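You operate a simulated robot arm through the tools that you are given. There is no shell and no other tool. Be economical: measure what you need, move in short steps, check, and stop when the job is done.

You are at the controls of a simulated robot arm. One attempt, no reset.

JOB
Put the pad carton on the white form on the clear end of the black cabinet top. Then close the black cabinet door a. Then take the small beige carton and leave it on the green notebook. Then take the tall clear jar and put it on the red notebook. Then put the spare yellow block fuse on the top of the long brown bench. Then take the dressing carton from the upper shelf of the steel cabinet and leave it on the top of the long brown bench. Then pull the black cabinet door c open. Keep to this order. Set down upright: pad carton, small beige carton, tall clear jar, dressing carton.

Only the result counts: the job must be done as asked and must still hold three seconds after the hand-in. Knocking over, shifting, dropping, spilling or breaking anything else fails it.

ROBOT AND FRAMES
A 7-joint arm with a two-finger parallel gripper on a trunk, on a base that drives. Base frame: it is fixed to the floor where the robot stands at the start and does not move with it; the origin is under the middle of the robot, x ahead of it, y to its left, z up; the surface under the hand at the start is at about z = 1.05. Readings come in m, degrees, newtons and seconds.
With the tool pointing down near the work surface it reaches from about 0.36 to 0.76 m from the robot's upright axis, wherever it stands. Its first joint turns from -115.0 to 115.0 degrees. Places, roughly: black cabinet door A [0.5, -0.2, 0.6]; black cabinet door C [0.2, 0.4, 0.6]; dressing carton [1.5, -4.25, 0.5]; form [0.75, 0, 1]; green notebook [0.25, 0.75, 1]; pad carton [0.75, 0.25, 1]; red notebook [1.5, -4.5, 0.5]; small beige carton [0, 0.75, 1]; spare yellow block fuse [1.75, -4.5, 0.5]; tall clear jar (9x9x12 cm) [1.9, -4.7, 0.5]; top of the long brown bench [3.1, -6.6, 0.8]. Payload 3.91 kg.
The tool frame sits at the grasp point between the pads (the TCP): z along the fingers, y along the line on which they close. The tips reach 0.03 m beyond it. Largest opening 0.11 m; finger width 0.02, thickness 0.01; the body of the gripper, 0.048 by 0.112 m, starts 0.055 m behind the TCP.
Orientation is that of the tool frame in the base frame, as a unit quaternion [x, y, z, w]. With the fingers straight down and closing along the base's y, the tool's x points along the base's -x, its y along +y and its z along -z.

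CONTROLS
- The arm moves only by the tool jog_arm. Its argument "rows" is text: rows parted by semicolons, each of 7 numbers parted by spaces: the shift along the base's x, y, z in units of 20 mm (1.0 is 20 mm), then the turn, a rotation vector about the base's x, y, z in units of 5 degrees (1.0 is 5 degrees), then the finger opening in m, from 0 to 0.11. In form: tx ty tz ax ay az grip; .... A call has 1 to 12 rows; each row shifts and turns the commanded pose from where the row before left it. A call with a number of a shift or a turn outside -1 to 1 is refused whole. A row lasts 0.2 s, in which the tool goes at most 0.05 m and 8.6 degrees; a call with a longer step from one row to the next is refused whole, and so is a gripper value outside its range. A pose out of reach is approached as far as the arm can. The call stops where the force on the tool passes 40 N (or 10 N more than at its start, if that is more) or the arm is blocked; 0.2 s more then pass. The fingers move at their own pace (about 0.108 m/s each) and stop on an object; they squeeze with about 27 N. The grip force told is the motor's: it shows also when the fingers shut on nothing. Time passes only in rows, and 0.2 s behind the last, so rows that do not move let the fingers close. It gives the time, the measured TCP pose, the force on the tool (base axes), the opening and the grip force at its end, in the units of the frame above (readings bear some noise), with the torque about the TCP (base axes, N m) and any sound that the robot's microphone picked up.
- Cameras (640 x 400 px; columns grow to the right, rows downward): "scene" is now at [-0.0174, 0.194, 1.7613]; the picture's right is [0.69, -0.73, -0.00], its down [-0.67, -0.64, -0.38] and it looks along [0.28, 0.26, -0.92] (base axes); focal length 214 px, centre (320, 200). "wrist" rides on the gripper at [0.072, 0.017, -0.103] in the tool frame; the picture's right is [-0.23, 0.97, 0.00], its down [-0.76, -0.18, -0.62] and it looks along [-0.61, -0.14, 0.78] (tool axes); focal length 222 px, centre (320, 200). There is no depth. A picture from a camera that has moved, and an enlarged one, comes with that camera's place and axes in the base frame and with its lens.
- get_image(camera): a new picture of that camera. No time passes.
- slide_trunk(by): slides the trunk up (or, below 0, down) by that many m; the arm and the scene camera ride with it, the base frame stays. It gives what a move gives, with no picture.
- base_move(legs): drives the robot by 1 to 6 legs, each [ahead, turn to the left] in m and degrees, along the robot's own axes; the way and the turn of a leg run together, so that a leg with both is an arc; at most 1.5 m and 180 degrees a leg. The arm and the cameras ride along, it lands a little off, and it stops where it bumps. It gives what a move gives.
- pan_tilt(pan, tilt): turns the head with the scene camera to pan (to the left, within 155 degrees either way) and tilt (down, from -29 to 69), counted from straight ahead of the robot. It gives what a move gives.
- inspect(camera, box): a new picture of the part [left, top, right, bottom] of that camera's present view, enlarged. No time passes.
- hand_in(): hands the job in; it is judged then, once.

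Go step by step. Nothing tells you exact positions but the pictures and the camera data: compare them with the known pose of the tool, close in by small moves and look again before you grip or let go. The budget is 186 turns and 156 pictures, counting those below and the enlarged ones. Unless the task says otherwise, let go and move clear before handing in, and close with one line.

The tools are called after "Request:" by a JSON object that holds its "api" and its "payload". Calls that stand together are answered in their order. jog_arm: Moves the arm, as the interface text tells. Its arguments: {"type":"object","properties":{"rows":{"type":"string"}},"required":["rows"]} The other tools are called the same way: slide_trunk (by) slides the trunk up or down; base_move (legs) drives the base; pan_tilt (pan, tilt) turns the head that bears the scene camera; get_image (camera) takes a picture; inspect (camera, box) takes an enlarged picture of a part of a camera's view; hand_in () hands the job in.

At the start:

```text
time_s: 0.0
ee_pos: [0.422, 0.2917, 1.3216]
orientation: [0.0, 1.0, -0.001, 0.0]
contact_force: [-0.4, 0.0, -0.3]
ft_torque: [0.01, 0.03, 0.01]
width: 0.1099
grip_force: 0.0
trunk travel left (down, up): [-0.9, 0.09]
robot x, y, heading: [-0.0016, -0.0022, 0.2]
head pan, tilt: [43.5, 67.6]
```

scene: 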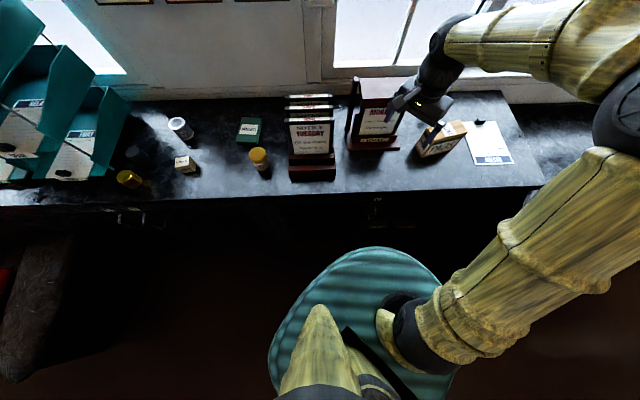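
wrist: 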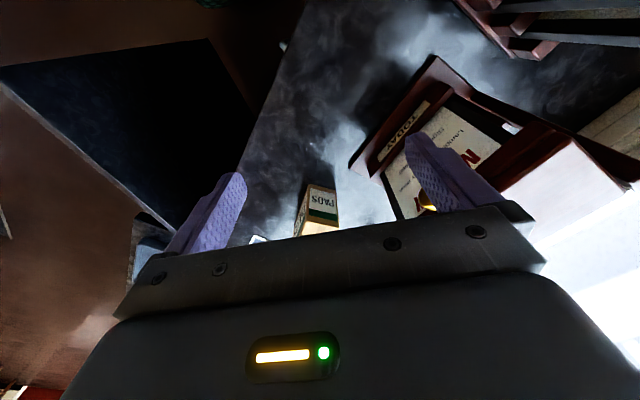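

I see the black cabinet top, with the pad carton near [0.69, 0.22] and the white form near [0.85, 0.06]. I'll look closer at both, and get a view from the wrist.

Request:
{"api": "inspect", "payload": {"camera": "scene", "box": [340, 70, 580, 220]}}

Request:
{"api": "inspect", "payload": {"camera": "scene", "box": [80, 80, 360, 255]}}

```text
2.67 times, centred on (460, 145) of scene
camera zoom: at [-0.0174, 0.194, 1.7613], right [0.69, -0.73, 0.0], down [-0.67, -0.64, -0.38], along [0.28, 0.26, -0.92], focal length 572 px, centre (-53, 347)
```

zoom: 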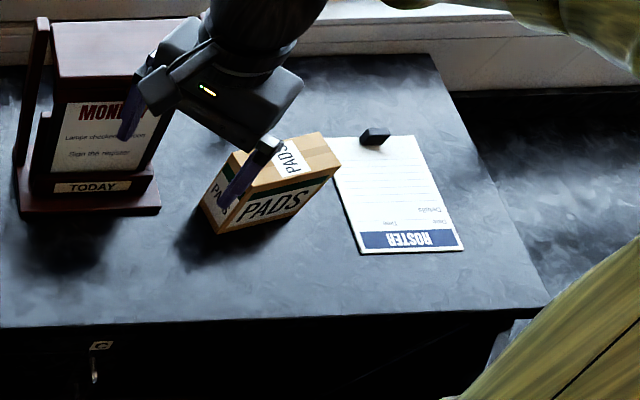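

```text
2.29 times, centred on (220, 168) of scene
camera zoom: at [-0.0174, 0.194, 1.7613], right [0.69, -0.73, 0.0], down [-0.67, -0.64, -0.38], along [0.28, 0.26, -0.92], focal length 490 px, centre (549, 274)
```

zoom: 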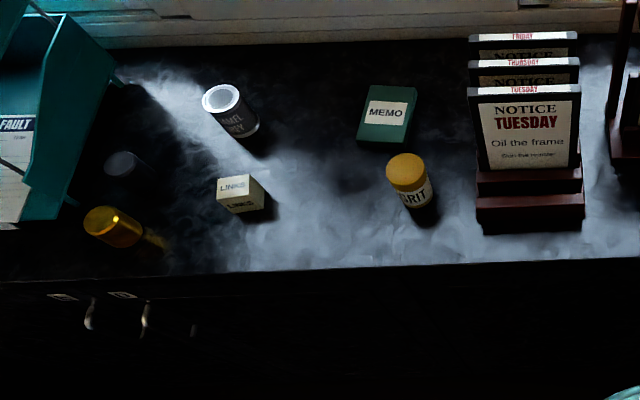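

The carton measures about 0.135 x 0.06 x 0.10, with its long axis heading about -26°. The form centre at about [0.85, 0.08] is beyond tool-down reach. I'll look around for door A and free floor before deciding how to drive.

Request:
{"api": "pan_tilt", "payload": {"pan": -20, "tilt": 55}}

Request:
{"api": "get_image", "payload": {"camera": "scene"}}

```text
time_s: 1.3
ee_pos: [0.4217, 0.2933, 1.3217]
orientation: [0.0, 1.0, 0.0, 0.0]
contact_force: [0.3, 0.4, -1.0]
ft_torque: [-0.05, 0.02, -0.01]
width: 0.1098
grip_force: 0.1
trunk travel left (down, up): [-0.9, 0.09]
robot x, y, heading: [0.0006, -0.003, -0.3]
head pan, tilt: [-20.0, 55.0]
```

```text
151 pictures are left
camera scene: at [0.0087, 0.13, 1.7756], right [-0.34, -0.94, 0.0], down [-0.77, 0.28, -0.57], along [0.54, -0.2, -0.82], focal length 214 px, centre (320, 200)
```

scene: 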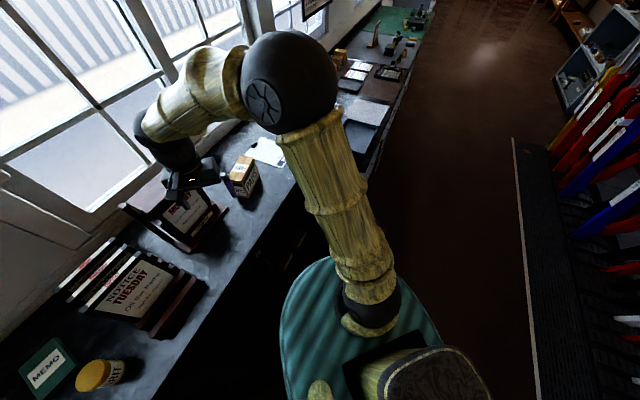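

The corridor runs along the cabinet front at a heading of about -44°. The arm hides door A, so I'll enlarge the dark area.

Request:
{"api": "inspect", "payload": {"camera": "scene", "box": [180, 90, 460, 265]}}

Request:
{"api": "inspect", "payload": {"camera": "wrist", "box": [0, 0, 320, 200]}}

```text
2.29 times, centred on (320, 178) of scene
camera zoom: at [0.0087, 0.13, 1.7756], right [-0.34, -0.94, 0.0], down [-0.77, 0.28, -0.57], along [0.54, -0.2, -0.82], focal length 490 px, centre (320, 251)
```

zoom: 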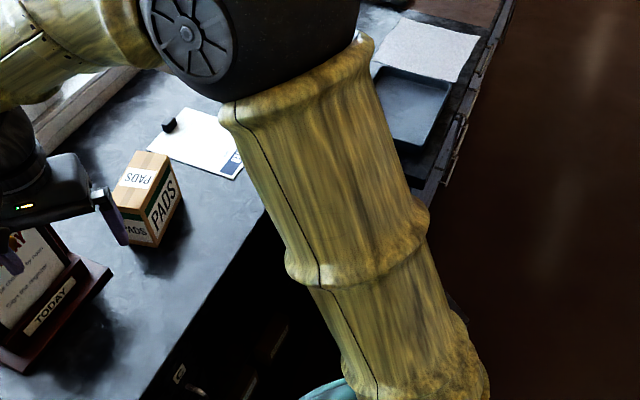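

```text
2.00 times, centred on (160, 100) of wrist
camera zoom: at [0.3482, 0.3095, 1.4236], right [0.23, 0.97, 0.0], down [0.76, -0.18, 0.62], along [0.61, -0.14, -0.78], focal length 444 px, centre (640, 400)
```

zoom: 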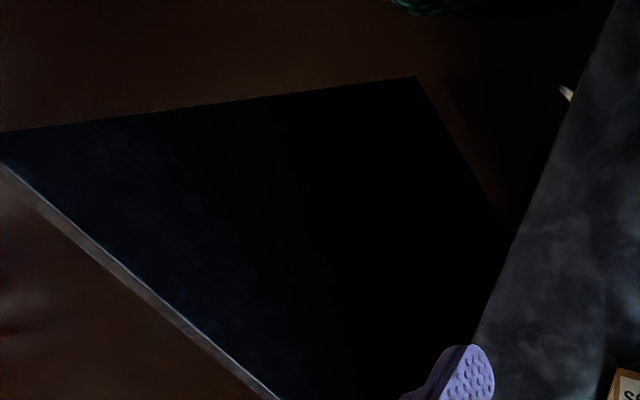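

Working from the wrist view, door A is hinged near [0.82, -0.18]. It is open by about 55°, with its free edge near [0.30, -0.27]. I'll start over the pad carton, turning the tool -26° to close across its short side.

Request:
{"api": "jog_arm", "payload": {"rows": "1 -0.29 0 0 0 -0.43 0.11;1 -0.29 0 0 0 -0.43 0.11;1 -0.29 0 0 0 -0.43 0.11;1 -0.29 0 0 0 -0.43 0.11;1 -0.29 0 0 0 -0.43 0.11;1 -0.29 0 0 0 -0.43 0.11;1 -0.29 0 0 0 -0.43 0.11;1 -0.29 0 0 0 -0.43 0.11;1 -0.29 0 0 0 -0.43 0.11;1 -0.29 0 0 0 -0.43 0.11;1 -0.29 0 0 0 -0.43 0.11;1 -0.29 0 0 0 -0.43 0.11"}}

Request:
{"api": "pan_tilt", "payload": {"pan": 43.5, "tilt": 55}}

Request:
{"api": "get_image", "payload": {"camera": "wrist"}}

Request:
{"api": "inspect", "payload": {"camera": "scene", "box": [300, 60, 620, 260]}}

```text
time_s: 3.9
ee_pos: [0.6619, 0.2212, 1.3198]
orientation: [0.224, 0.975, 0.0, 0.0]
contact_force: [-0.4, -0.4, 0.8]
ft_torque: [-0.01, -0.01, -0.01]
width: 0.1099
grip_force: 0.1
trunk travel left (down, up): [-0.9, 0.09]
robot x, y, heading: [-0.0017, 0.0004, 0.1]
head pan, tilt: [-20.0, 55.0]
```

```text
time_s: 5.3
ee_pos: [0.6608, 0.223, 1.3205]
orientation: [0.223, 0.975, 0.001, 0.0]
contact_force: [0.3, -0.2, -0.2]
ft_torque: [0.03, 0.01, -0.01]
width: 0.1101
grip_force: 0.0
trunk travel left (down, up): [-0.9, 0.09]
robot x, y, heading: [0.0019, -0.0024, -0.2]
head pan, tilt: [43.5, 55.0]
```

```text
148 pictures are left
camera wrist: at [0.6024, 0.2696, 1.4229], right [0.63, 0.78, 0.0], down [0.61, -0.49, 0.62], along [0.48, -0.39, -0.78], focal length 222 px, centre (320, 200)
```

wrist: 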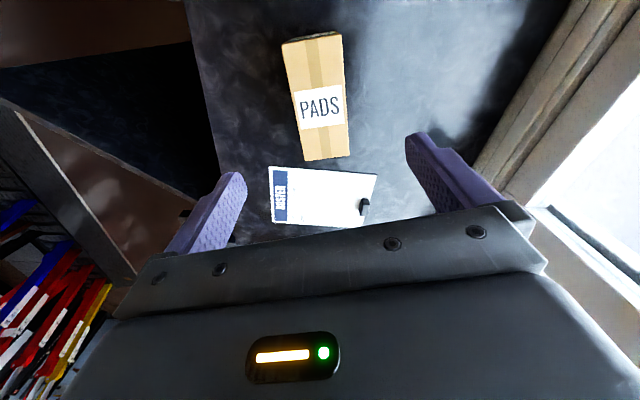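

```text
2.00 times, centred on (460, 160) of scene
camera zoom: at [-0.0066, 0.2041, 1.7756], right [0.69, -0.73, 0.0], down [-0.59, -0.56, -0.57], along [0.42, 0.39, -0.82], focal length 429 px, centre (40, 280)
```

zoom: 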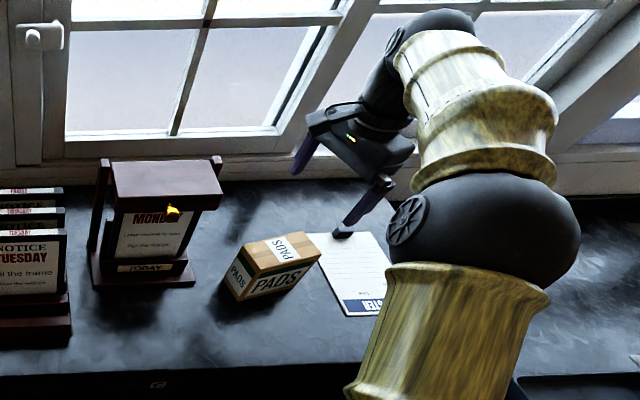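

The wrist view puts the carton at about [0.666, 0.221] with a heading of about -30°, almost under the tool. I'll turn 4° more, come down and check.

Request:
{"api": "jog_arm", "payload": {"rows": "0.2 0 -1 0 0 -0.4 0.11;0 0 -1 0 0 -0.4 0.11;0 0 -1 0 0 0 0.11;0 0 -1 0 0 0 0.11;0 0 -1 0 0 0 0.11;0 0 -1 0 0 0 0.11;0 0 -1 0 0 0 0.11"}}

Request:
{"api": "get_image", "payload": {"camera": "wrist"}}

Request:
{"api": "inspect", "payload": {"camera": "scene", "box": [340, 100, 580, 250]}}

```text
time_s: 6.9
ee_pos: [0.6649, 0.2229, 1.1801]
orientation: [0.257, 0.966, -0.001, -0.001]
contact_force: [-0.1, 0.1, 0.6]
ft_torque: [0.0, 0.03, 0.0]
width: 0.1101
grip_force: 0.0
trunk travel left (down, up): [-0.9, 0.09]
robot x, y, heading: [-0.0047, 0.0006, -0.3]
head pan, tilt: [43.5, 55.0]
```

```text
146 pictures are left
camera wrist: at [0.6104, 0.2733, 1.2824], right [0.68, 0.73, 0.0], down [0.57, -0.53, 0.62], along [0.46, -0.43, -0.78], focal length 222 px, centre (320, 200)
```

wrist: 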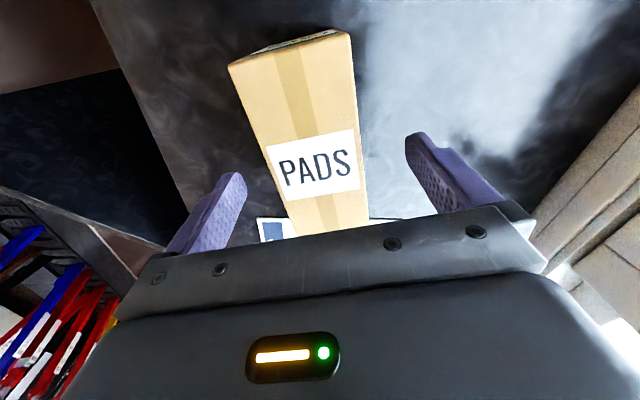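

```text
2.67 times, centred on (460, 175) of scene
camera zoom: at [-0.0062, 0.2045, 1.7756], right [0.69, -0.73, 0.0], down [-0.59, -0.56, -0.57], along [0.42, 0.39, -0.82], focal length 572 px, centre (-53, 267)
```

zoom: 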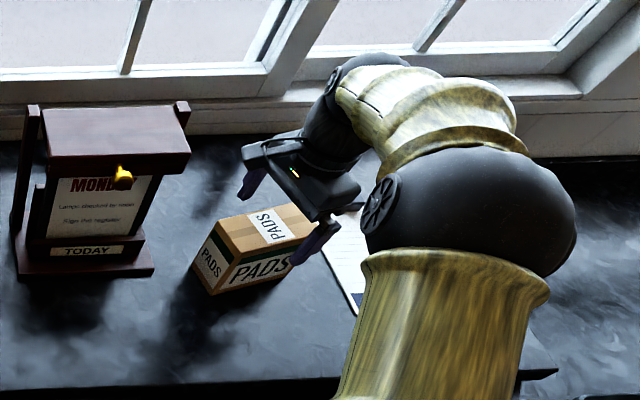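

The carton sits about 7 mm toward the -y finger. I'll correct for that, come down to z≈1.115 and close.

Request:
{"api": "jog_arm", "payload": {"rows": "-0.1 -0.3 -0.8 0 0 -0.4 0.11;0 0 -0.8 0 0 0 0.11;0 0 -0.8 0 0 0 0.11;0 0 -0.8 0 0 0 0.11;0 0 0 0 0 0 0.05;0 0 0 0 0 0 0.03;0 0 0 0 0 0 0.03;0 0 0 0 0 0 0.03"}}

Request:
{"api": "get_image", "payload": {"camera": "wrist"}}

```text
time_s: 8.7
ee_pos: [0.6644, 0.2174, 1.1161]
orientation: [0.274, 0.962, 0.0, 0.0]
contact_force: [-1.0, -0.6, -0.2]
ft_torque: [-0.14, -0.18, -0.01]
width: 0.0599
grip_force: 26.4
trunk travel left (down, up): [-0.9, 0.09]
robot x, y, heading: [0.0018, 0.0002, -0.1]
head pan, tilt: [43.5, 55.0]
```

```text
144 pictures are left
camera wrist: at [0.6108, 0.2697, 1.2195], right [0.71, 0.71, 0.0], down [0.55, -0.55, 0.62], along [0.44, -0.44, -0.78], focal length 222 px, centre (320, 200)
```

wrist: 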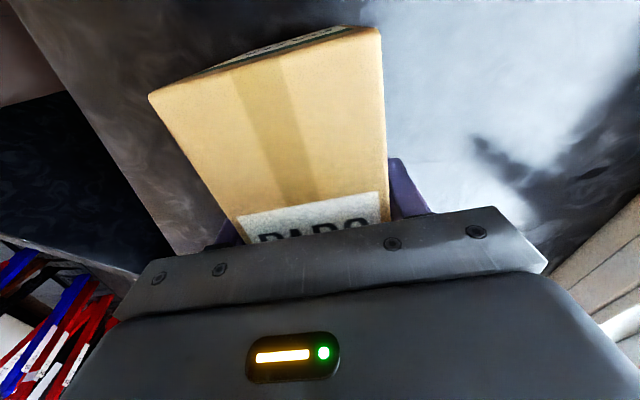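

I have the carton, 0.06 wide and held with 26 N. I'll lift it and move toward the form to see how far the arm reaches.

Request:
{"api": "jog_arm", "payload": {"rows": "0 0 1 0 0 0 0.03;0 0 1 0 0 0 0.03;0 0 1 0 0 0 0.03;0 0 1 0 0 0 0.03;1 -0.95 0 0 0 -0.32 0.03;1 -0.95 0 0 0 -0.32 0.03;1 -0.95 0 0 0 -0.32 0.03;1 -0.95 0 0 0 -0.32 0.03;1 -0.95 0 0 0 -0.32 0.03;1 -0.95 0 0 0 -0.32 0.03;1 -0.95 0 0 0 -0.32 0.03;1 -0.95 0 0 0 -0.32 0.03"}}

Request:
{"api": "get_image", "payload": {"camera": "wrist"}}

Request:
{"api": "get_image", "payload": {"camera": "scene"}}

```text
time_s: 11.3
ee_pos: [0.7554, 0.0738, 1.1907]
orientation: [0.375, 0.927, 0.0, 0.0]
contact_force: [0.4, -0.3, -4.2]
ft_torque: [0.0, 0.01, 0.0]
width: 0.0599
grip_force: 27.4
out of reach, approached as far as the arm can: row 9, 10, 11, 12
trunk travel left (down, up): [-0.9, 0.09]
robot x, y, heading: [0.0014, -0.0007, 0.1]
head pan, tilt: [43.5, 55.0]
```

```text
143 pictures are left
camera wrist: at [0.7151, 0.1365, 1.2941], right [0.84, 0.54, 0.0], down [0.42, -0.66, 0.62], along [0.34, -0.52, -0.78], focal length 222 px, centre (320, 200)
```

wrist: 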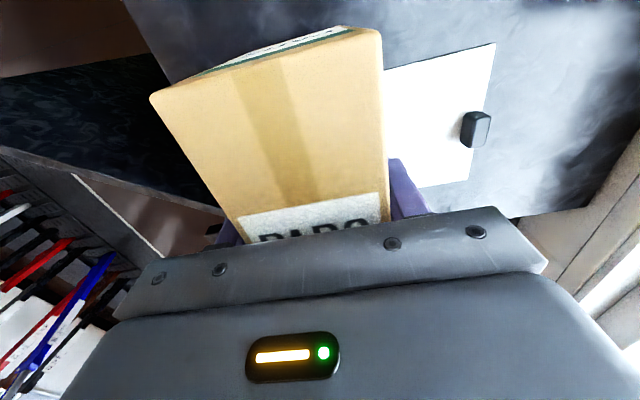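

```text
142 pictures are left
camera scene: at [-0.0052, 0.2036, 1.7757], right [0.69, -0.73, 0.0], down [-0.59, -0.56, -0.57], along [0.42, 0.4, -0.82], focal length 214 px, centre (320, 200)
```

scene: 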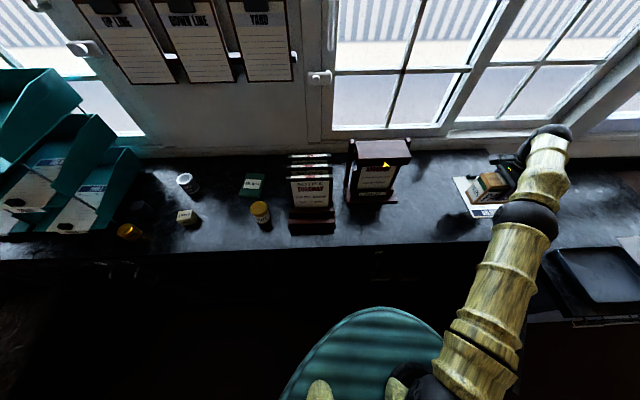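

Reach ends at 0.76 m, and the form centre is at about [0.847, 0.08]. I'll swing the arm clockwise and turn the base left 25° so the carton comes back over the form, then drive ahead about 0.1 m, keeping clear of door A.

Request:
{"api": "jog_arm", "payload": {"rows": "-0.3 -0.98 0.4 0 0 -0.3 0.03;-0.3 -0.98 0.4 0 0 -0.3 0.03;-0.3 -0.98 0.4 0 0 -0.3 0.03;-0.3 -0.98 0.4 0 0 -0.3 0.03;-0.3 -0.98 0.4 0 0 -0.3 0.03;-0.3 -0.98 0 0 0 -0.3 0.03;-0.3 -0.98 0 0 0 -0.3 0.03;-0.3 -0.98 0 0 0 -0.3 0.03;-0.3 -0.98 0 0 0 -0.3 0.03;-0.3 -0.98 0 0 0 -0.3 0.03;-0.3 -0.98 0 0 0 -0.3 0.03;-0.3 -0.98 0 0 0 -0.3 0.03"}}

Request:
{"api": "jog_arm", "payload": {"rows": "-0.3 -0.98 0 0 0 -0.3 0.03;-0.3 -0.98 0 0 0 -0.3 0.03;-0.3 -0.98 0 0 0 -0.3 0.03;-0.3 -0.98 0 0 0 -0.3 0.03"}}

Request:
{"api": "base_move", "payload": {"legs": [[0, 25]]}}

Request:
{"api": "get_image", "payload": {"camera": "scene"}}

Request:
{"api": "get_image", "payload": {"camera": "wrist"}}

```text
time_s: 13.9
ee_pos: [0.6795, -0.1626, 1.2306]
orientation: [0.52, 0.854, 0.0, 0.0]
contact_force: [-0.1, 0.5, -4.0]
ft_torque: [0.0, -0.01, 0.02]
width: 0.0599
grip_force: 27.7
trunk travel left (down, up): [-0.9, 0.09]
robot x, y, heading: [0.0022, 0.0013, -0.0]
head pan, tilt: [43.5, 55.0]
```

```text
time_s: 14.9
ee_pos: [0.6554, -0.2381, 1.2312]
orientation: [0.564, 0.826, 0.0, 0.0]
contact_force: [-0.4, -0.4, -2.6]
ft_torque: [-0.01, 0.0, 0.01]
width: 0.0597
grip_force: 27.1
trunk travel left (down, up): [-0.9, 0.09]
robot x, y, heading: [0.0002, -0.003, -0.1]
head pan, tilt: [43.5, 55.0]
```

```text
time_s: 17.0
ee_pos: [0.6942, 0.0564, 1.2305]
orientation: [0.375, 0.927, 0.0, 0.0]
contact_force: [-0.1, -0.6, -2.9]
ft_torque: [-0.01, -0.03, -0.01]
width: 0.0599
grip_force: 27.1
trunk travel left (down, up): [-0.9, 0.09]
robot x, y, heading: [0.0014, -0.0008, 24.4]
head pan, tilt: [43.5, 55.0]
```

```text
141 pictures are left
camera scene: at [-0.0902, 0.1828, 1.7756], right [0.93, -0.37, 0.0], down [-0.3, -0.76, -0.57], along [0.21, 0.53, -0.82], focal length 214 px, centre (320, 200)
```

scene: 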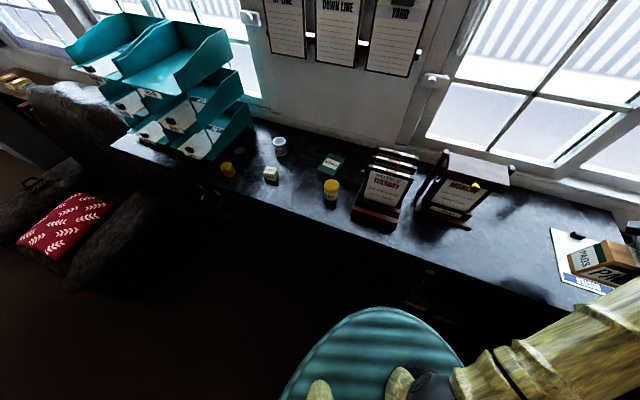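

```text
140 pictures are left
camera wrist: at [0.6539, 0.1194, 1.333], right [0.84, 0.54, 0.0], down [0.42, -0.66, 0.62], along [0.34, -0.52, -0.78], focal length 222 px, centre (320, 200)
```

wrist: 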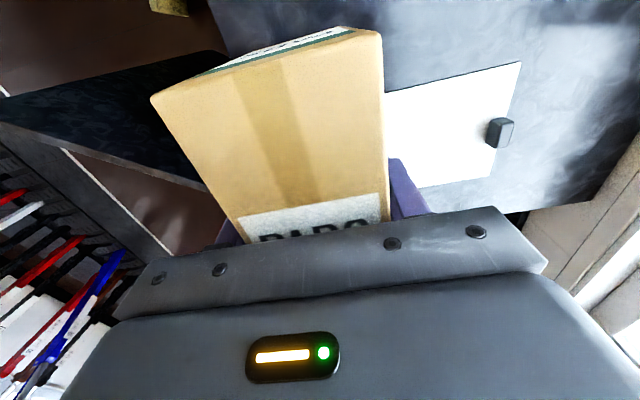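

The turn worked as planned. Now I'll drive ahead 0.1 m.

Request:
{"api": "base_move", "payload": {"legs": [[0.1, 0]]}}

Request:
{"api": "get_image", "payload": {"camera": "wrist"}}

```text
time_s: 18.3
ee_pos: [0.7881, 0.0994, 1.2303]
orientation: [0.375, 0.927, 0.0, 0.0]
contact_force: [0.2, 0.4, -4.5]
ft_torque: [-0.03, 0.03, 0.01]
width: 0.06
grip_force: 27.0
trunk travel left (down, up): [-0.9, 0.09]
robot x, y, heading: [0.0927, 0.0401, 24.7]
head pan, tilt: [43.5, 55.0]
```

```text
139 pictures are left
camera wrist: at [0.7477, 0.1618, 1.3324], right [0.84, 0.54, 0.0], down [0.42, -0.66, 0.62], along [0.34, -0.52, -0.78], focal length 222 px, centre (320, 200)
```

wrist: 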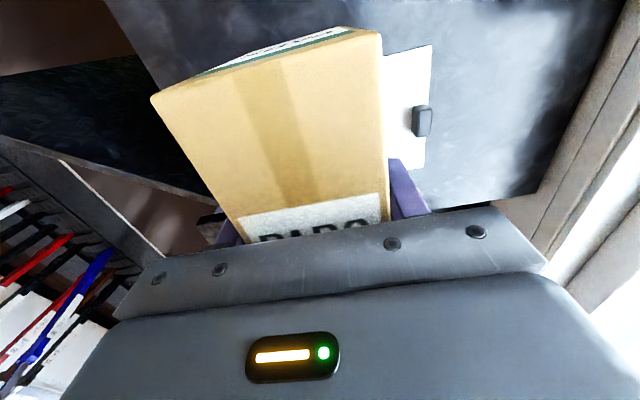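

The form far corners come out the same as before. I'll place the carton at [0.825, 0.068], short of the clip.

Request:
{"api": "jog_arm", "payload": {"rows": "0.92 -0.78 0 0 0 0 0.03;0.92 -0.78 0 0 0 0 0.03;0 0 -1 0 0 0 0.03;0 0 -1 0 0 0 0.03;0 0 -1 0 0 0 0.03;0 0 -1 0 0 0 0.03"}}

Request:
{"api": "get_image", "payload": {"camera": "wrist"}}

Request:
{"api": "pan_tilt", "payload": {"pan": 10, "tilt": 55}}

Request:
{"api": "get_image", "payload": {"camera": "scene"}}

```text
time_s: 19.7
ee_pos: [0.8231, 0.0675, 1.1515]
orientation: [0.375, 0.927, -0.001, 0.0]
contact_force: [0.9, 0.4, -3.4]
ft_torque: [-0.05, 0.0, 0.02]
width: 0.0598
grip_force: 26.9
trunk travel left (down, up): [-0.9, 0.09]
robot x, y, heading: [0.0956, 0.0446, 25.0]
head pan, tilt: [43.5, 55.0]
```

```text
138 pictures are left
camera wrist: at [0.7825, 0.1306, 1.2535], right [0.84, 0.54, 0.0], down [0.42, -0.66, 0.62], along [0.34, -0.52, -0.78], focal length 222 px, centre (320, 200)
```

wrist: 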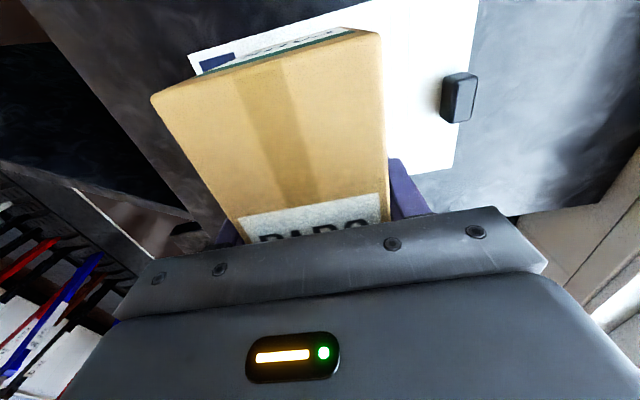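

```text
time_s: 20.7
ee_pos: [0.8219, 0.0682, 1.1512]
orientation: [0.375, 0.927, 0.0, 0.0]
contact_force: [-0.6, 0.1, -3.2]
ft_torque: [0.03, -0.02, 0.01]
width: 0.0599
grip_force: 27.3
trunk travel left (down, up): [-0.9, 0.09]
robot x, y, heading: [0.0913, 0.0388, 24.7]
head pan, tilt: [10.0, 55.0]
```

```text
137 pictures are left
camera scene: at [0.0353, 0.1994, 1.7757], right [0.57, -0.82, 0.0], down [-0.67, -0.47, -0.57], along [0.47, 0.33, -0.82], focal length 214 px, centre (320, 200)
```

scene: 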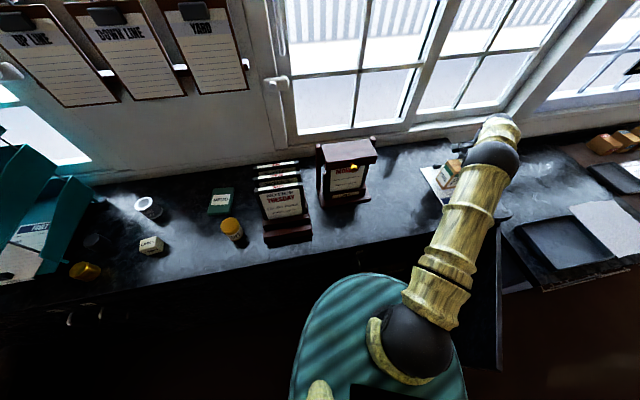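

The form is confirmed, centred at about [0.838, 0.083]. I'll lower the carton onto it and release.

Request:
{"api": "jog_arm", "payload": {"rows": "0 0 -0.8 0 0 0 0.03;0 0 -0.6 0 0 0 0.03;0 0 -0.25 0 0 0 0.03;0 0 0 0 0 0 0.03"}}

```text
time_s: 21.7
ee_pos: [0.822, 0.0667, 1.1198]
orientation: [0.375, 0.927, 0.001, 0.002]
contact_force: [2.1, 1.7, 18.1]
ft_torque: [0.19, 0.63, 0.03]
width: 0.0598
grip_force: 26.8
trunk travel left (down, up): [-0.9, 0.09]
robot x, y, heading: [0.0921, 0.0432, 24.7]
head pan, tilt: [10.0, 55.0]
```

It has touched down at 18 N. I'll ease up slightly, open and rise.

Request:
{"api": "jog_arm", "payload": {"rows": "0 0 0.15 0 0 0 0.03;0 0 0 0 0 0 0.08;0 0 0 0 0 0 0.1;0 0 0 0 0 0 0.1;0 0 1 0 0 0 0.1;0 0 1 0 0 0 0.1;0 0 1 0 0 0 0.1;0 0 1 0 0 0 0.1;0 0 1 0 0 0 0.1;0 0 1 0 0 0 0.1"}}

Request:
{"api": "get_image", "payload": {"camera": "wrist"}}

```text
time_s: 23.9
ee_pos: [0.8224, 0.0667, 1.241]
orientation: [0.375, 0.927, 0.001, 0.001]
contact_force: [0.1, -0.3, -0.7]
ft_torque: [-0.03, -0.01, 0.01]
width: 0.0999
grip_force: 0.2
trunk travel left (down, up): [-0.9, 0.09]
robot x, y, heading: [0.0938, 0.043, 24.7]
head pan, tilt: [10.0, 55.0]
```

```text
136 pictures are left
camera wrist: at [0.7825, 0.1297, 1.3433], right [0.84, 0.54, 0.0], down [0.42, -0.66, 0.62], along [0.34, -0.52, -0.78], focal length 222 px, centre (320, 200)
```

wrist: 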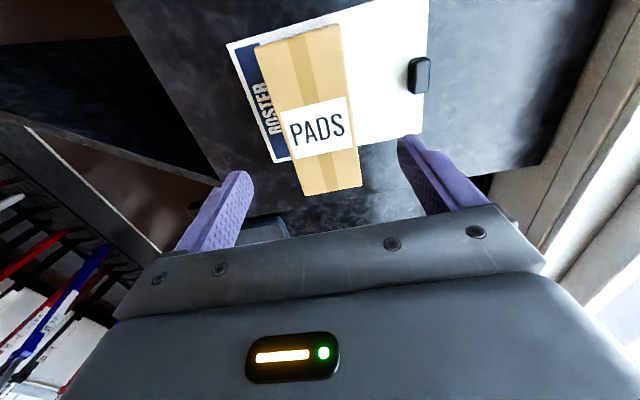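

The pad carton stands fully within the form. Next is door A: I'll back out, then turn along the corridor to get in front of the door's outer face.

Request:
{"api": "base_move", "payload": {"legs": [[-0.5, 0], [0, -40]]}}

Request:
{"api": "pan_tilt", "payload": {"pan": 0, "tilt": 45}}

Request:
{"api": "get_image", "payload": {"camera": "scene"}}

```text
time_s: 29.7
ee_pos: [0.2262, -0.5987, 1.2396]
orientation: [0.66, 0.751, -0.001, 0.0]
contact_force: [0.9, -0.9, -0.5]
ft_torque: [0.0, 0.04, 0.02]
width: 0.1001
grip_force: 0.2
trunk travel left (down, up): [-0.9, 0.09]
robot x, y, heading: [-0.3618, -0.1601, -13.7]
head pan, tilt: [10.0, 55.0]
```

```text
time_s: 30.4
ee_pos: [0.2261, -0.5985, 1.2395]
orientation: [0.66, 0.752, 0.0, 0.0]
contact_force: [-0.4, 0.8, -0.2]
ft_torque: [0.03, -0.01, 0.04]
width: 0.1001
grip_force: 0.0
trunk travel left (down, up): [-0.9, 0.09]
robot x, y, heading: [-0.3565, -0.1634, -14.2]
head pan, tilt: [0.0, 45.0]
```

```text
135 pictures are left
camera scene: at [-0.3014, -0.0172, 1.789], right [-0.24, -0.97, 0.0], down [-0.69, 0.17, -0.71], along [0.69, -0.17, -0.71], focal length 214 px, centre (320, 200)
```

scene: 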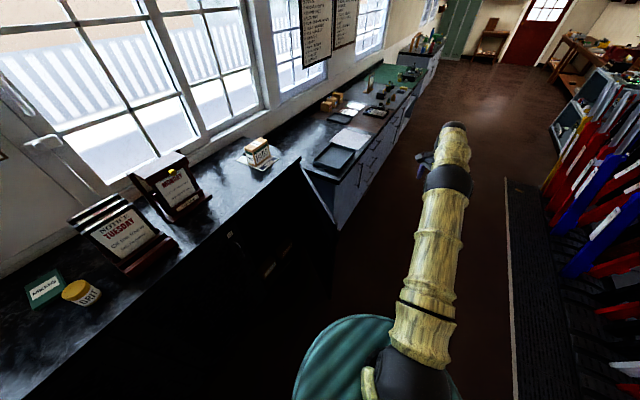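

The carton is standing on the form. I'll enlarge the area around the door.

Request:
{"api": "inspect", "payload": {"camera": "scene", "box": [200, 130, 424, 270]}}

```text
2.86 times, centred on (312, 200) of scene
camera zoom: at [-0.3014, -0.0172, 1.789], right [-0.24, -0.97, 0.0], down [-0.69, 0.17, -0.71], along [0.69, -0.17, -0.71], focal length 613 px, centre (343, 200)
```

zoom: 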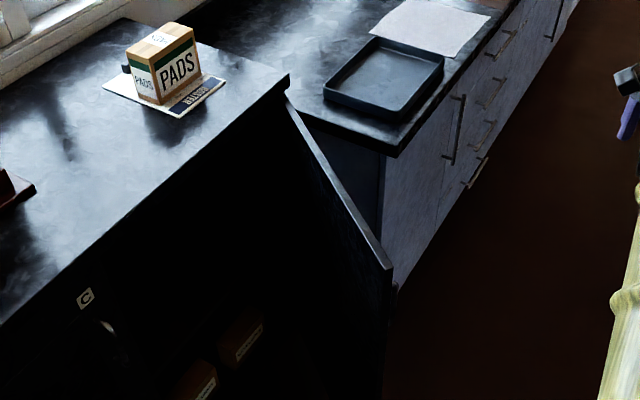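

Door A's top edge runs from [0.80, -0.165] to its free edge at [0.296, -0.247]. I'll swing the arm to the front of the robot while tilting the closed fingers forward by 60° for pushing.

Request:
{"api": "jog_arm", "payload": {"rows": "0.46 1 0 0 -0.92 0 0.0;0.46 1 0 0 -0.92 0 0.0;0.46 1 0 0 -0.92 0 0.0;0.46 1 0 0 -0.92 0 0.0;0.46 1 0 0 -0.92 0 0.0;0.46 1 0 0 -0.92 0 0.0;0.46 1 0 0 -0.92 0 0.0;0.46 1 0 0 -0.92 0 0.0;0.46 1 0 0 -0.92 0 0.0;0.46 1 0 0 -0.92 0 0.0;0.46 1 0 0 -0.92 0 0.0;0.46 1 0 0 -0.92 0 0.0"}}

Request:
{"api": "base_move", "payload": {"legs": [[0, -35], [0.475, 0], [0, 79]]}}

Request:
{"api": "get_image", "payload": {"camera": "scene"}}

Request:
{"api": "get_image", "payload": {"camera": "wrist"}}

```text
time_s: 33.0
ee_pos: [0.338, -0.3589, 1.2416]
orientation: [0.585, 0.665, 0.307, 0.348]
contact_force: [0.0, -0.9, -0.6]
ft_torque: [0.02, -0.01, 0.02]
width: 0.0
grip_force: 26.7
trunk travel left (down, up): [-0.9, 0.09]
robot x, y, heading: [-0.358, -0.1604, -14.1]
head pan, tilt: [0.0, 45.0]
```

```text
time_s: 43.5
ee_pos: [0.601, -0.211, 1.2407]
orientation: [0.312, 0.83, 0.408, 0.217]
contact_force: [0.5, 0.2, 0.1]
ft_torque: [-0.01, 0.01, -0.02]
width: 0.0002
grip_force: 27.4
trunk travel left (down, up): [-0.9, 0.09]
robot x, y, heading: [-0.0518, -0.5227, 27.5]
head pan, tilt: [0.0, 45.0]
```

```text
133 pictures are left
camera scene: at [-0.103, -0.3794, 1.7891], right [0.46, -0.89, 0.0], down [-0.63, -0.33, -0.71], along [0.63, 0.33, -0.71], focal length 214 px, centre (320, 200)
```

scene: 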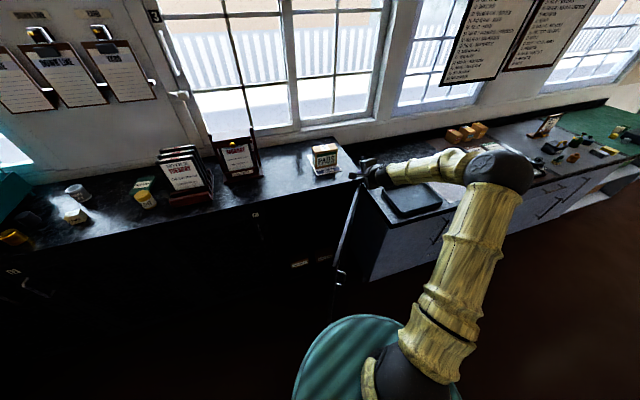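

```text
132 pictures are left
camera wrist: at [0.4908, -0.2085, 1.305], right [0.49, 0.3, 0.82], down [0.1, -0.95, 0.29], along [0.86, -0.06, -0.5], focal length 222 px, centre (320, 200)
```

wrist: 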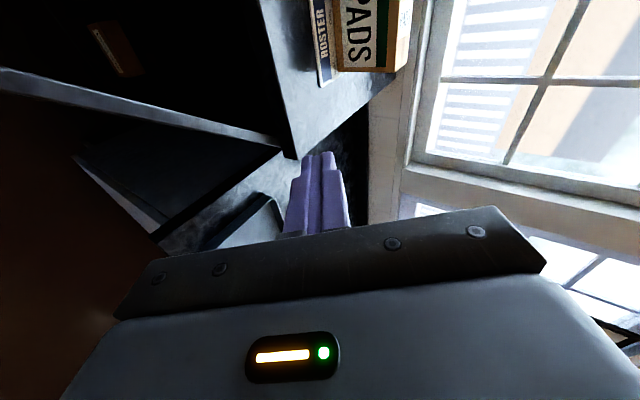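

Now the outer face of door A faces me. I'll enlarge it to find the handle.

Request:
{"api": "inspect", "payload": {"camera": "scene", "box": [240, 150, 440, 330]}}

```text
2.22 times, centred on (340, 240) of scene
camera zoom: at [-0.103, -0.3794, 1.7891], right [0.46, -0.89, 0.0], down [-0.63, -0.33, -0.71], along [0.63, 0.33, -0.71], focal length 477 px, centre (276, 111)
```

zoom: 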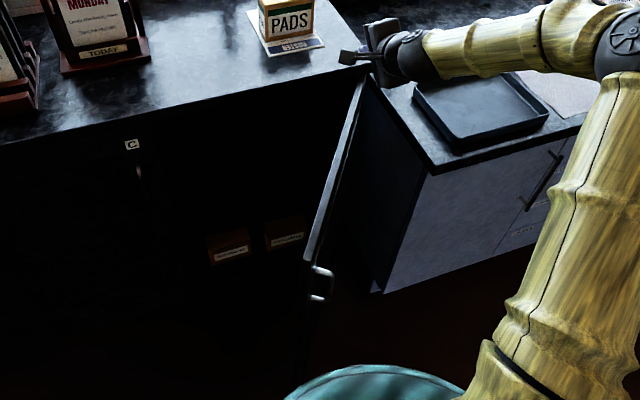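

The handle is near the free edge at z≈0.88, so I'll push lower and further in. First I'll move the tool to the outer side of the door.

Request:
{"api": "jog_arm", "payload": {"rows": "-1 -0.95 0 0 0 0 0;-1 -0.95 0 0 0 0 0;-1 -0.95 0 0 0 0 0;-1 -0.95 0 0 0 0 0;-1 -0.95 0 0 0 0 0;-1 -0.95 0 0 0 0 0;-1 -0.95 0 0 0 0 0;-1 -0.95 0 0 0 0 0;-1 -0.95 0 0 0 0 0;-1 -0.95 0 0 0 0 0"}}

Request:
{"api": "get_image", "payload": {"camera": "scene"}}

```text
time_s: 45.7
ee_pos: [0.4055, -0.4005, 1.2403]
orientation: [0.311, 0.83, 0.409, 0.216]
contact_force: [-0.9, -0.8, 0.0]
ft_torque: [0.01, -0.02, -0.02]
width: 0.0001
grip_force: 27.3
out of reach, approached as far as the arm can: row 10
trunk travel left (down, up): [-0.9, 0.09]
robot x, y, heading: [-0.0551, -0.5292, 27.4]
head pan, tilt: [0.0, 45.0]
```

```text
130 pictures are left
camera scene: at [-0.1037, -0.3806, 1.7892], right [0.46, -0.89, 0.0], down [-0.63, -0.33, -0.71], along [0.63, 0.33, -0.71], focal length 214 px, centre (320, 200)
```

scene: 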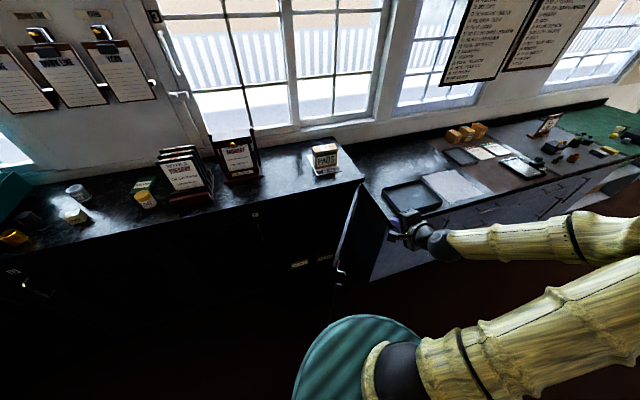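

The arm is clear of the door and the counters. I'll lower the trunk by 0.42 m to bring the fingertips to push height.

Request:
{"api": "slide_trunk", "payload": {"by": -0.42}}

Request:
{"api": "get_image", "payload": {"camera": "scene"}}

Request:
{"api": "get_image", "payload": {"camera": "wrist"}}

```text
refused: -0.42 is not a number from -0.4 to 0.4
```

```text
129 pictures are left
camera scene: at [-0.1037, -0.3806, 1.7892], right [0.46, -0.89, 0.0], down [-0.63, -0.33, -0.71], along [0.63, 0.33, -0.71], focal length 214 px, centre (320, 200)
```

scene: 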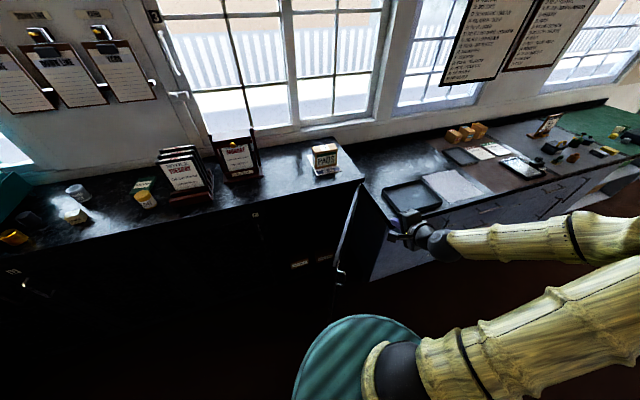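

```text
128 pictures are left
camera wrist: at [0.2952, -0.3994, 1.3053], right [0.49, 0.3, 0.82], down [0.1, -0.95, 0.29], along [0.86, -0.06, -0.5], focal length 222 px, centre (320, 200)
```

wrist: 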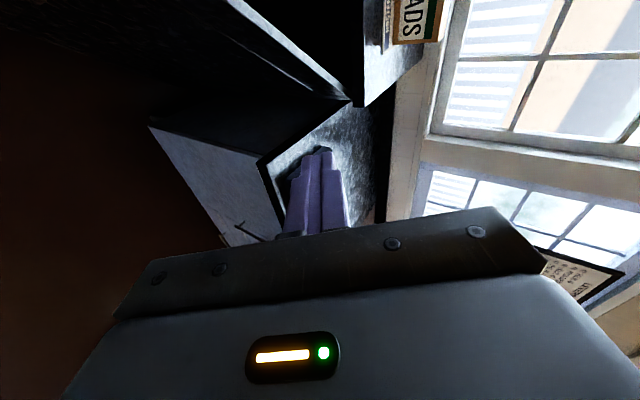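

The slide is limited to 0.4 m per call, so I'll use -0.4.

Request:
{"api": "slide_trunk", "payload": {"by": -0.4}}

Request:
{"api": "get_image", "payload": {"camera": "scene"}}

Request:
{"api": "get_image", "payload": {"camera": "wrist"}}

```text
time_s: 49.5
ee_pos: [0.4065, -0.4015, 0.84]
orientation: [0.312, 0.83, 0.409, 0.217]
contact_force: [0.1, -0.1, -0.6]
ft_torque: [0.01, 0.04, 0.01]
width: 0.0001
grip_force: 27.2
trunk travel left (down, up): [-0.5, 0.49]
robot x, y, heading: [-0.0541, -0.521, 27.6]
head pan, tilt: [0.0, 45.0]
```

```text
127 pictures are left
camera scene: at [-0.1031, -0.3797, 1.3891], right [0.46, -0.89, 0.0], down [-0.63, -0.33, -0.71], along [0.63, 0.33, -0.71], focal length 214 px, centre (320, 200)
```

scene: 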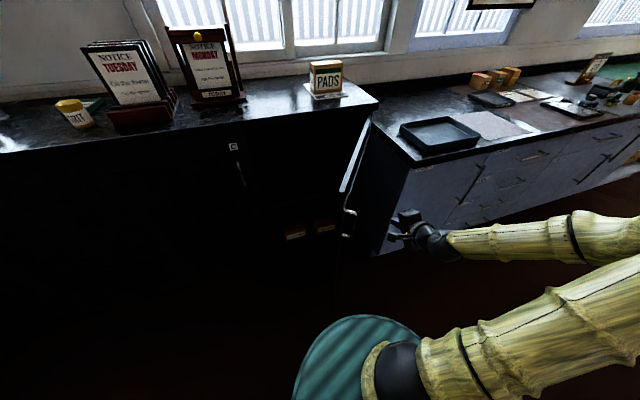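

```text
126 pictures are left
camera wrist: at [0.2961, -0.3987, 0.9051], right [0.49, 0.3, 0.82], down [0.1, -0.95, 0.29], along [0.86, -0.06, -0.5], focal length 222 px, centre (320, 200)
```

wrist: 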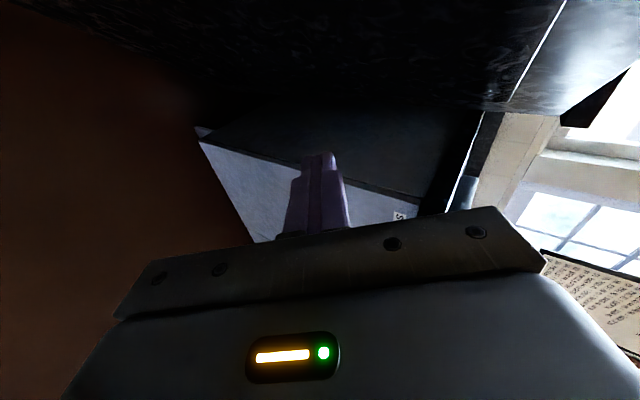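

The handle is left and above the finger line, so the push point at radius about 0.38 m is clean. I'll push in the +y direction.

Request:
{"api": "jog_arm", "payload": {"rows": "0 1 0 0 0 0 0;0 1 0 0 0 0 0;0 1 0 0 0 0 0;0 1 0 0 0 0 0;0 1 0 0 0 0 0;0 1 0 0 0 0 0;0 1 0 0 0 0 0;0 0.8 0 0 0 0 0;0 0.8 0 0 0 0 0;0 0.8 0 0 0 0 0;0 0.8 0 0 0 0 0;0.1 0.8 0 0 0 0 0"}}

Request:
{"api": "get_image", "payload": {"camera": "scene"}}

```text
time_s: 52.1
ee_pos: [0.407, -0.1798, 0.8412]
orientation: [0.312, 0.829, 0.41, 0.216]
contact_force: [0.0, 0.1, 0.5]
ft_torque: [0.01, 0.0, 0.0]
width: 0.0
grip_force: 27.3
trunk travel left (down, up): [-0.5, 0.49]
robot x, y, heading: [-0.0521, -0.5261, 27.1]
head pan, tilt: [0.0, 45.0]
```

```text
125 pictures are left
camera scene: at [-0.1031, -0.3795, 1.3891], right [0.46, -0.89, 0.0], down [-0.63, -0.33, -0.71], along [0.63, 0.33, -0.71], focal length 214 px, centre (320, 200)
```

scene: 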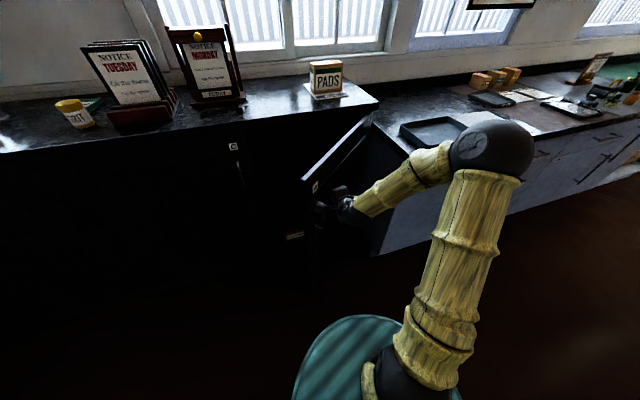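

The door is swinging with almost no force. I'll continue along the arc.

Request:
{"api": "jog_arm", "payload": {"rows": "0.1 0.85 0 0 0 0 0;0.1 0.85 0 0 0 0 0;0.1 0.85 0 0 0 0 0;0.1 0.85 0 0 0 0 0;0.2 0.8 0 0 0 0 0;0.2 0.8 0 0 0 0 0;0.2 0.8 0 0 0 0 0;0.2 0.8 0 0 0 0 0;0.35 0.75 0 0 0 0 0;0.35 0.75 0 0 0 0 0;0.35 0.75 0 0 0 0 0;0.35 0.75 0 0 0 0 0"}}

Request:
{"api": "get_image", "payload": {"camera": "scene"}}

```text
time_s: 54.7
ee_pos: [0.4611, 0.0108, 0.8394]
orientation: [0.311, 0.83, 0.409, 0.217]
contact_force: [0.1, 0.1, 0.5]
ft_torque: [0.0, 0.02, -0.01]
width: 0.0001
grip_force: 26.9
trunk travel left (down, up): [-0.5, 0.49]
robot x, y, heading: [-0.051, -0.5265, 27.5]
head pan, tilt: [0.0, 45.0]
```

```text
124 pictures are left
camera scene: at [-0.1031, -0.3795, 1.3891], right [0.46, -0.89, 0.0], down [-0.63, -0.33, -0.71], along [0.63, 0.33, -0.71], focal length 214 px, centre (320, 200)
```

scene: 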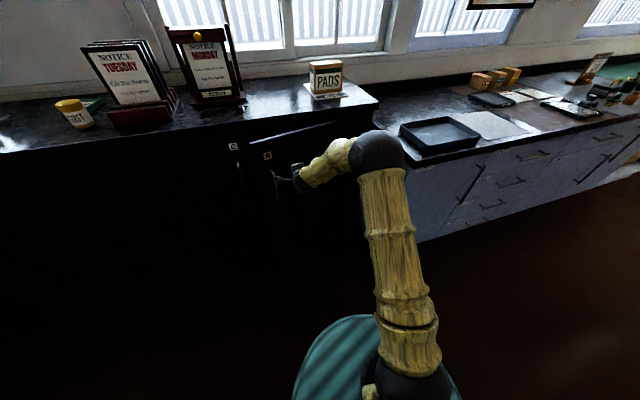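

It is nearly shut, and label "A" is visible. I'll push the rest until there is contact force.

Request:
{"api": "jog_arm", "payload": {"rows": "0.45 0.7 0 0 0 0 0;0.45 0.7 0 0 0 0 0;0.5 0.7 0 0 0 0 0;0.5 0.6 0 0 0 0 0;0.5 0.5 0 0 0 0 0;0.4 0.4 0 0 0 0 0;0.3 0.3 0 0 0 0 0;0.3 0.3 0 0 0 0 0"}}

Request:
{"api": "inspect", "payload": {"camera": "scene", "box": [200, 70, 440, 220]}}

```text
time_s: 56.4
ee_pos: [0.5162, 0.0873, 0.8417]
orientation: [0.312, 0.83, 0.409, 0.216]
contact_force: [-23.8, -26.0, 11.6]
ft_torque: [-0.01, -0.01, -0.1]
width: 0.0
grip_force: 27.0
trunk travel left (down, up): [-0.5, 0.49]
robot x, y, heading: [-0.0524, -0.5265, 27.5]
head pan, tilt: [0.0, 45.0]
stopped in row 8: the force on the tool passed its limit at 56 N (the readings are from after the stop); the commanded pose is now the measured one
```

```text
2.67 times, centred on (320, 145) of scene
camera zoom: at [-0.107, -0.3835, 1.3897], right [0.46, -0.89, 0.0], down [-0.62, -0.32, -0.71], along [0.63, 0.33, -0.7], focal length 572 px, centre (320, 347)
```

zoom: 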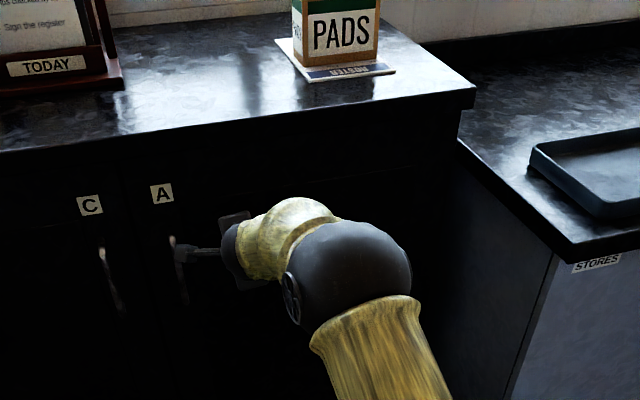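

Door A is shut, flush with C. I'll back the tool straight off and check that it stays closed.

Request:
{"api": "jog_arm", "payload": {"rows": "-0.7 -0.7 0 0 0 0 0;-0.7 -0.7 0 0 0 0 0;-0.9 -0.9 0 0 0 0 0;-0.9 -0.9 0 0 0 0 0;-0.9 -0.9 0 0 0 0 0;-0.9 -0.9 0 0 0 0 0;-0.9 -0.9 0 0 0 0 0;-0.9 -0.9 0 0 0 0 0;-0.9 -0.9 0 0 0 0 0;-0.9 -0.9 0 0 0 0 0"}}

Request:
{"api": "inspect", "payload": {"camera": "scene", "box": [180, 60, 420, 210]}}

```text
time_s: 58.6
ee_pos: [0.3453, -0.0796, 0.837]
orientation: [0.311, 0.832, 0.407, 0.214]
contact_force: [0.0, 1.1, -0.3]
ft_torque: [-0.01, -0.02, 0.01]
width: 0.0
grip_force: 26.8
trunk travel left (down, up): [-0.5, 0.49]
robot x, y, heading: [-0.0544, -0.5257, 27.7]
head pan, tilt: [0.0, 45.0]
```

```text
2.67 times, centred on (300, 135) of scene
camera zoom: at [-0.1032, -0.3796, 1.3891], right [0.46, -0.89, 0.0], down [-0.63, -0.33, -0.71], along [0.63, 0.33, -0.71], focal length 572 px, centre (373, 373)
```

zoom: 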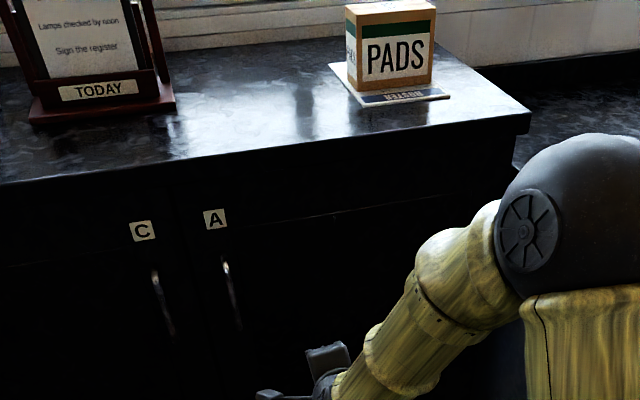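

Door A holds closed. Next I'll turn the tool back to pointing down in the free aisle and raise the trunk, before driving to the left part of the cabinet.

Request:
{"api": "jog_arm", "payload": {"rows": "0 -0.6 0 -0.611 0.688 0 0.05;0 -0.6 0 -0.611 0.688 0 0.05;0 -0.6 0 -0.611 0.688 0 0.05;0 -0.6 0 -0.611 0.688 0 0.05;0 -0.6 0 -0.611 0.688 0 0.05;0 -0.6 0 -0.611 0.688 0 0.05;0 -0.6 0 -0.611 0.688 0 0.05;0 -0.6 0 -0.611 0.688 0 0.05;0 -0.6 0 -0.611 0.688 0 0.05;0 -0.6 0 -0.611 0.688 0 0.05;0 -0.6 0 -0.611 0.688 0 0.05;0 -0.6 0 -0.611 0.688 0 0.05"}}

Request:
{"api": "slide_trunk", "payload": {"by": 0.4}}

Request:
{"api": "base_move", "payload": {"legs": [[0, 78]]}}

Request:
{"api": "get_image", "payload": {"camera": "scene"}}

```text
time_s: 61.2
ee_pos: [0.3473, -0.2244, 0.8367]
orientation: [0.352, 0.936, -0.004, -0.003]
contact_force: [0.6, 0.3, -1.0]
ft_torque: [0.03, 0.02, 0.01]
width: 0.0501
grip_force: 0.0
trunk travel left (down, up): [-0.5, 0.49]
robot x, y, heading: [-0.054, -0.5239, 27.5]
head pan, tilt: [0.0, 45.0]
```

```text
time_s: 65.0
ee_pos: [0.347, -0.225, 1.239]
orientation: [0.351, 0.937, -0.003, -0.003]
contact_force: [-0.4, -0.4, 0.8]
ft_torque: [-0.02, -0.02, -0.03]
width: 0.0501
grip_force: 0.0
trunk travel left (down, up): [-0.9, 0.09]
robot x, y, heading: [-0.0525, -0.5266, 27.6]
head pan, tilt: [0.0, 45.0]
```

```text
time_s: 70.3
ee_pos: [-0.2688, -0.0757, 1.2397]
orientation: [-0.32, 0.947, -0.004, -0.001]
contact_force: [0.3, 0.0, 0.0]
ft_torque: [0.0, -0.01, -0.04]
width: 0.0502
grip_force: 0.1
trunk travel left (down, up): [-0.9, 0.09]
robot x, y, heading: [-0.0524, -0.525, 106.1]
head pan, tilt: [0.0, 45.0]
```

```text
121 pictures are left
camera scene: at [-0.2045, -0.5464, 1.7891], right [0.96, 0.28, 0.0], down [0.19, -0.68, -0.71], along [-0.19, 0.68, -0.71], focal length 214 px, centre (320, 200)
```

scene: 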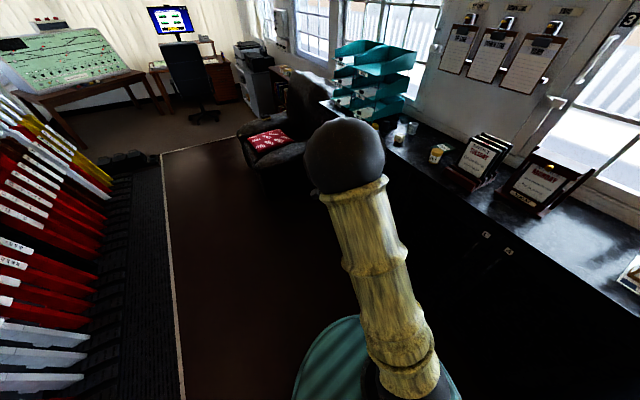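

The way to the left part of the cabinet is free. The armchair starts well beyond my goal. I'll drive there and turn to face the counter.

Request:
{"api": "base_move", "payload": {"legs": [[0.93, 0], [0, -61]]}}

Request:
{"api": "pan_tilt", "payload": {"pan": 15, "tilt": 60}}

Request:
{"api": "get_image", "payload": {"camera": "scene"}}

Request:
{"api": "get_image", "payload": {"camera": "wrist"}}

```text
time_s: 79.8
ee_pos: [-0.0116, 0.7626, 1.238]
orientation: [0.207, 0.978, -0.004, -0.002]
contact_force: [0.0, -0.1, 0.5]
ft_torque: [-0.01, -0.03, -0.02]
width: 0.0498
grip_force: 0.0
trunk travel left (down, up): [-0.9, 0.09]
robot x, y, heading: [-0.3044, 0.354, 44.8]
head pan, tilt: [0.0, 45.0]
```

```text
time_s: 80.5
ee_pos: [-0.0122, 0.762, 1.2398]
orientation: [0.207, 0.978, -0.004, -0.002]
contact_force: [-0.3, 0.3, -0.3]
ft_torque: [0.02, 0.01, 0.04]
width: 0.0499
grip_force: 0.0
trunk travel left (down, up): [-0.9, 0.09]
robot x, y, heading: [-0.3032, 0.3563, 44.7]
head pan, tilt: [15.0, 60.0]
```

```text
120 pictures are left
camera scene: at [-0.4196, 0.4812, 1.7697], right [0.86, -0.5, 0.0], down [-0.44, -0.75, -0.5], along [0.25, 0.43, -0.87], focal length 214 px, centre (320, 200)
```

scene: 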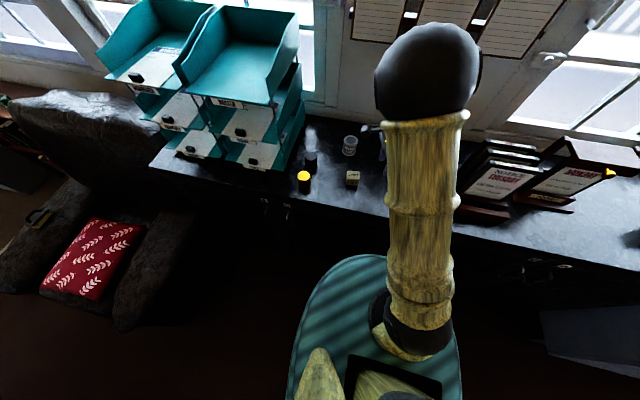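

```text
119 pictures are left
camera wrist: at [-0.0712, 0.8076, 1.3413], right [0.6, 0.8, -0.01], down [0.63, -0.47, 0.62], along [0.49, -0.38, -0.78], focal length 222 px, centre (320, 200)
```

wrist: 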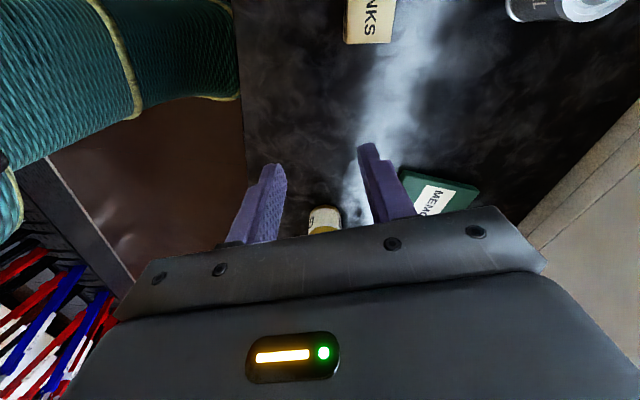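

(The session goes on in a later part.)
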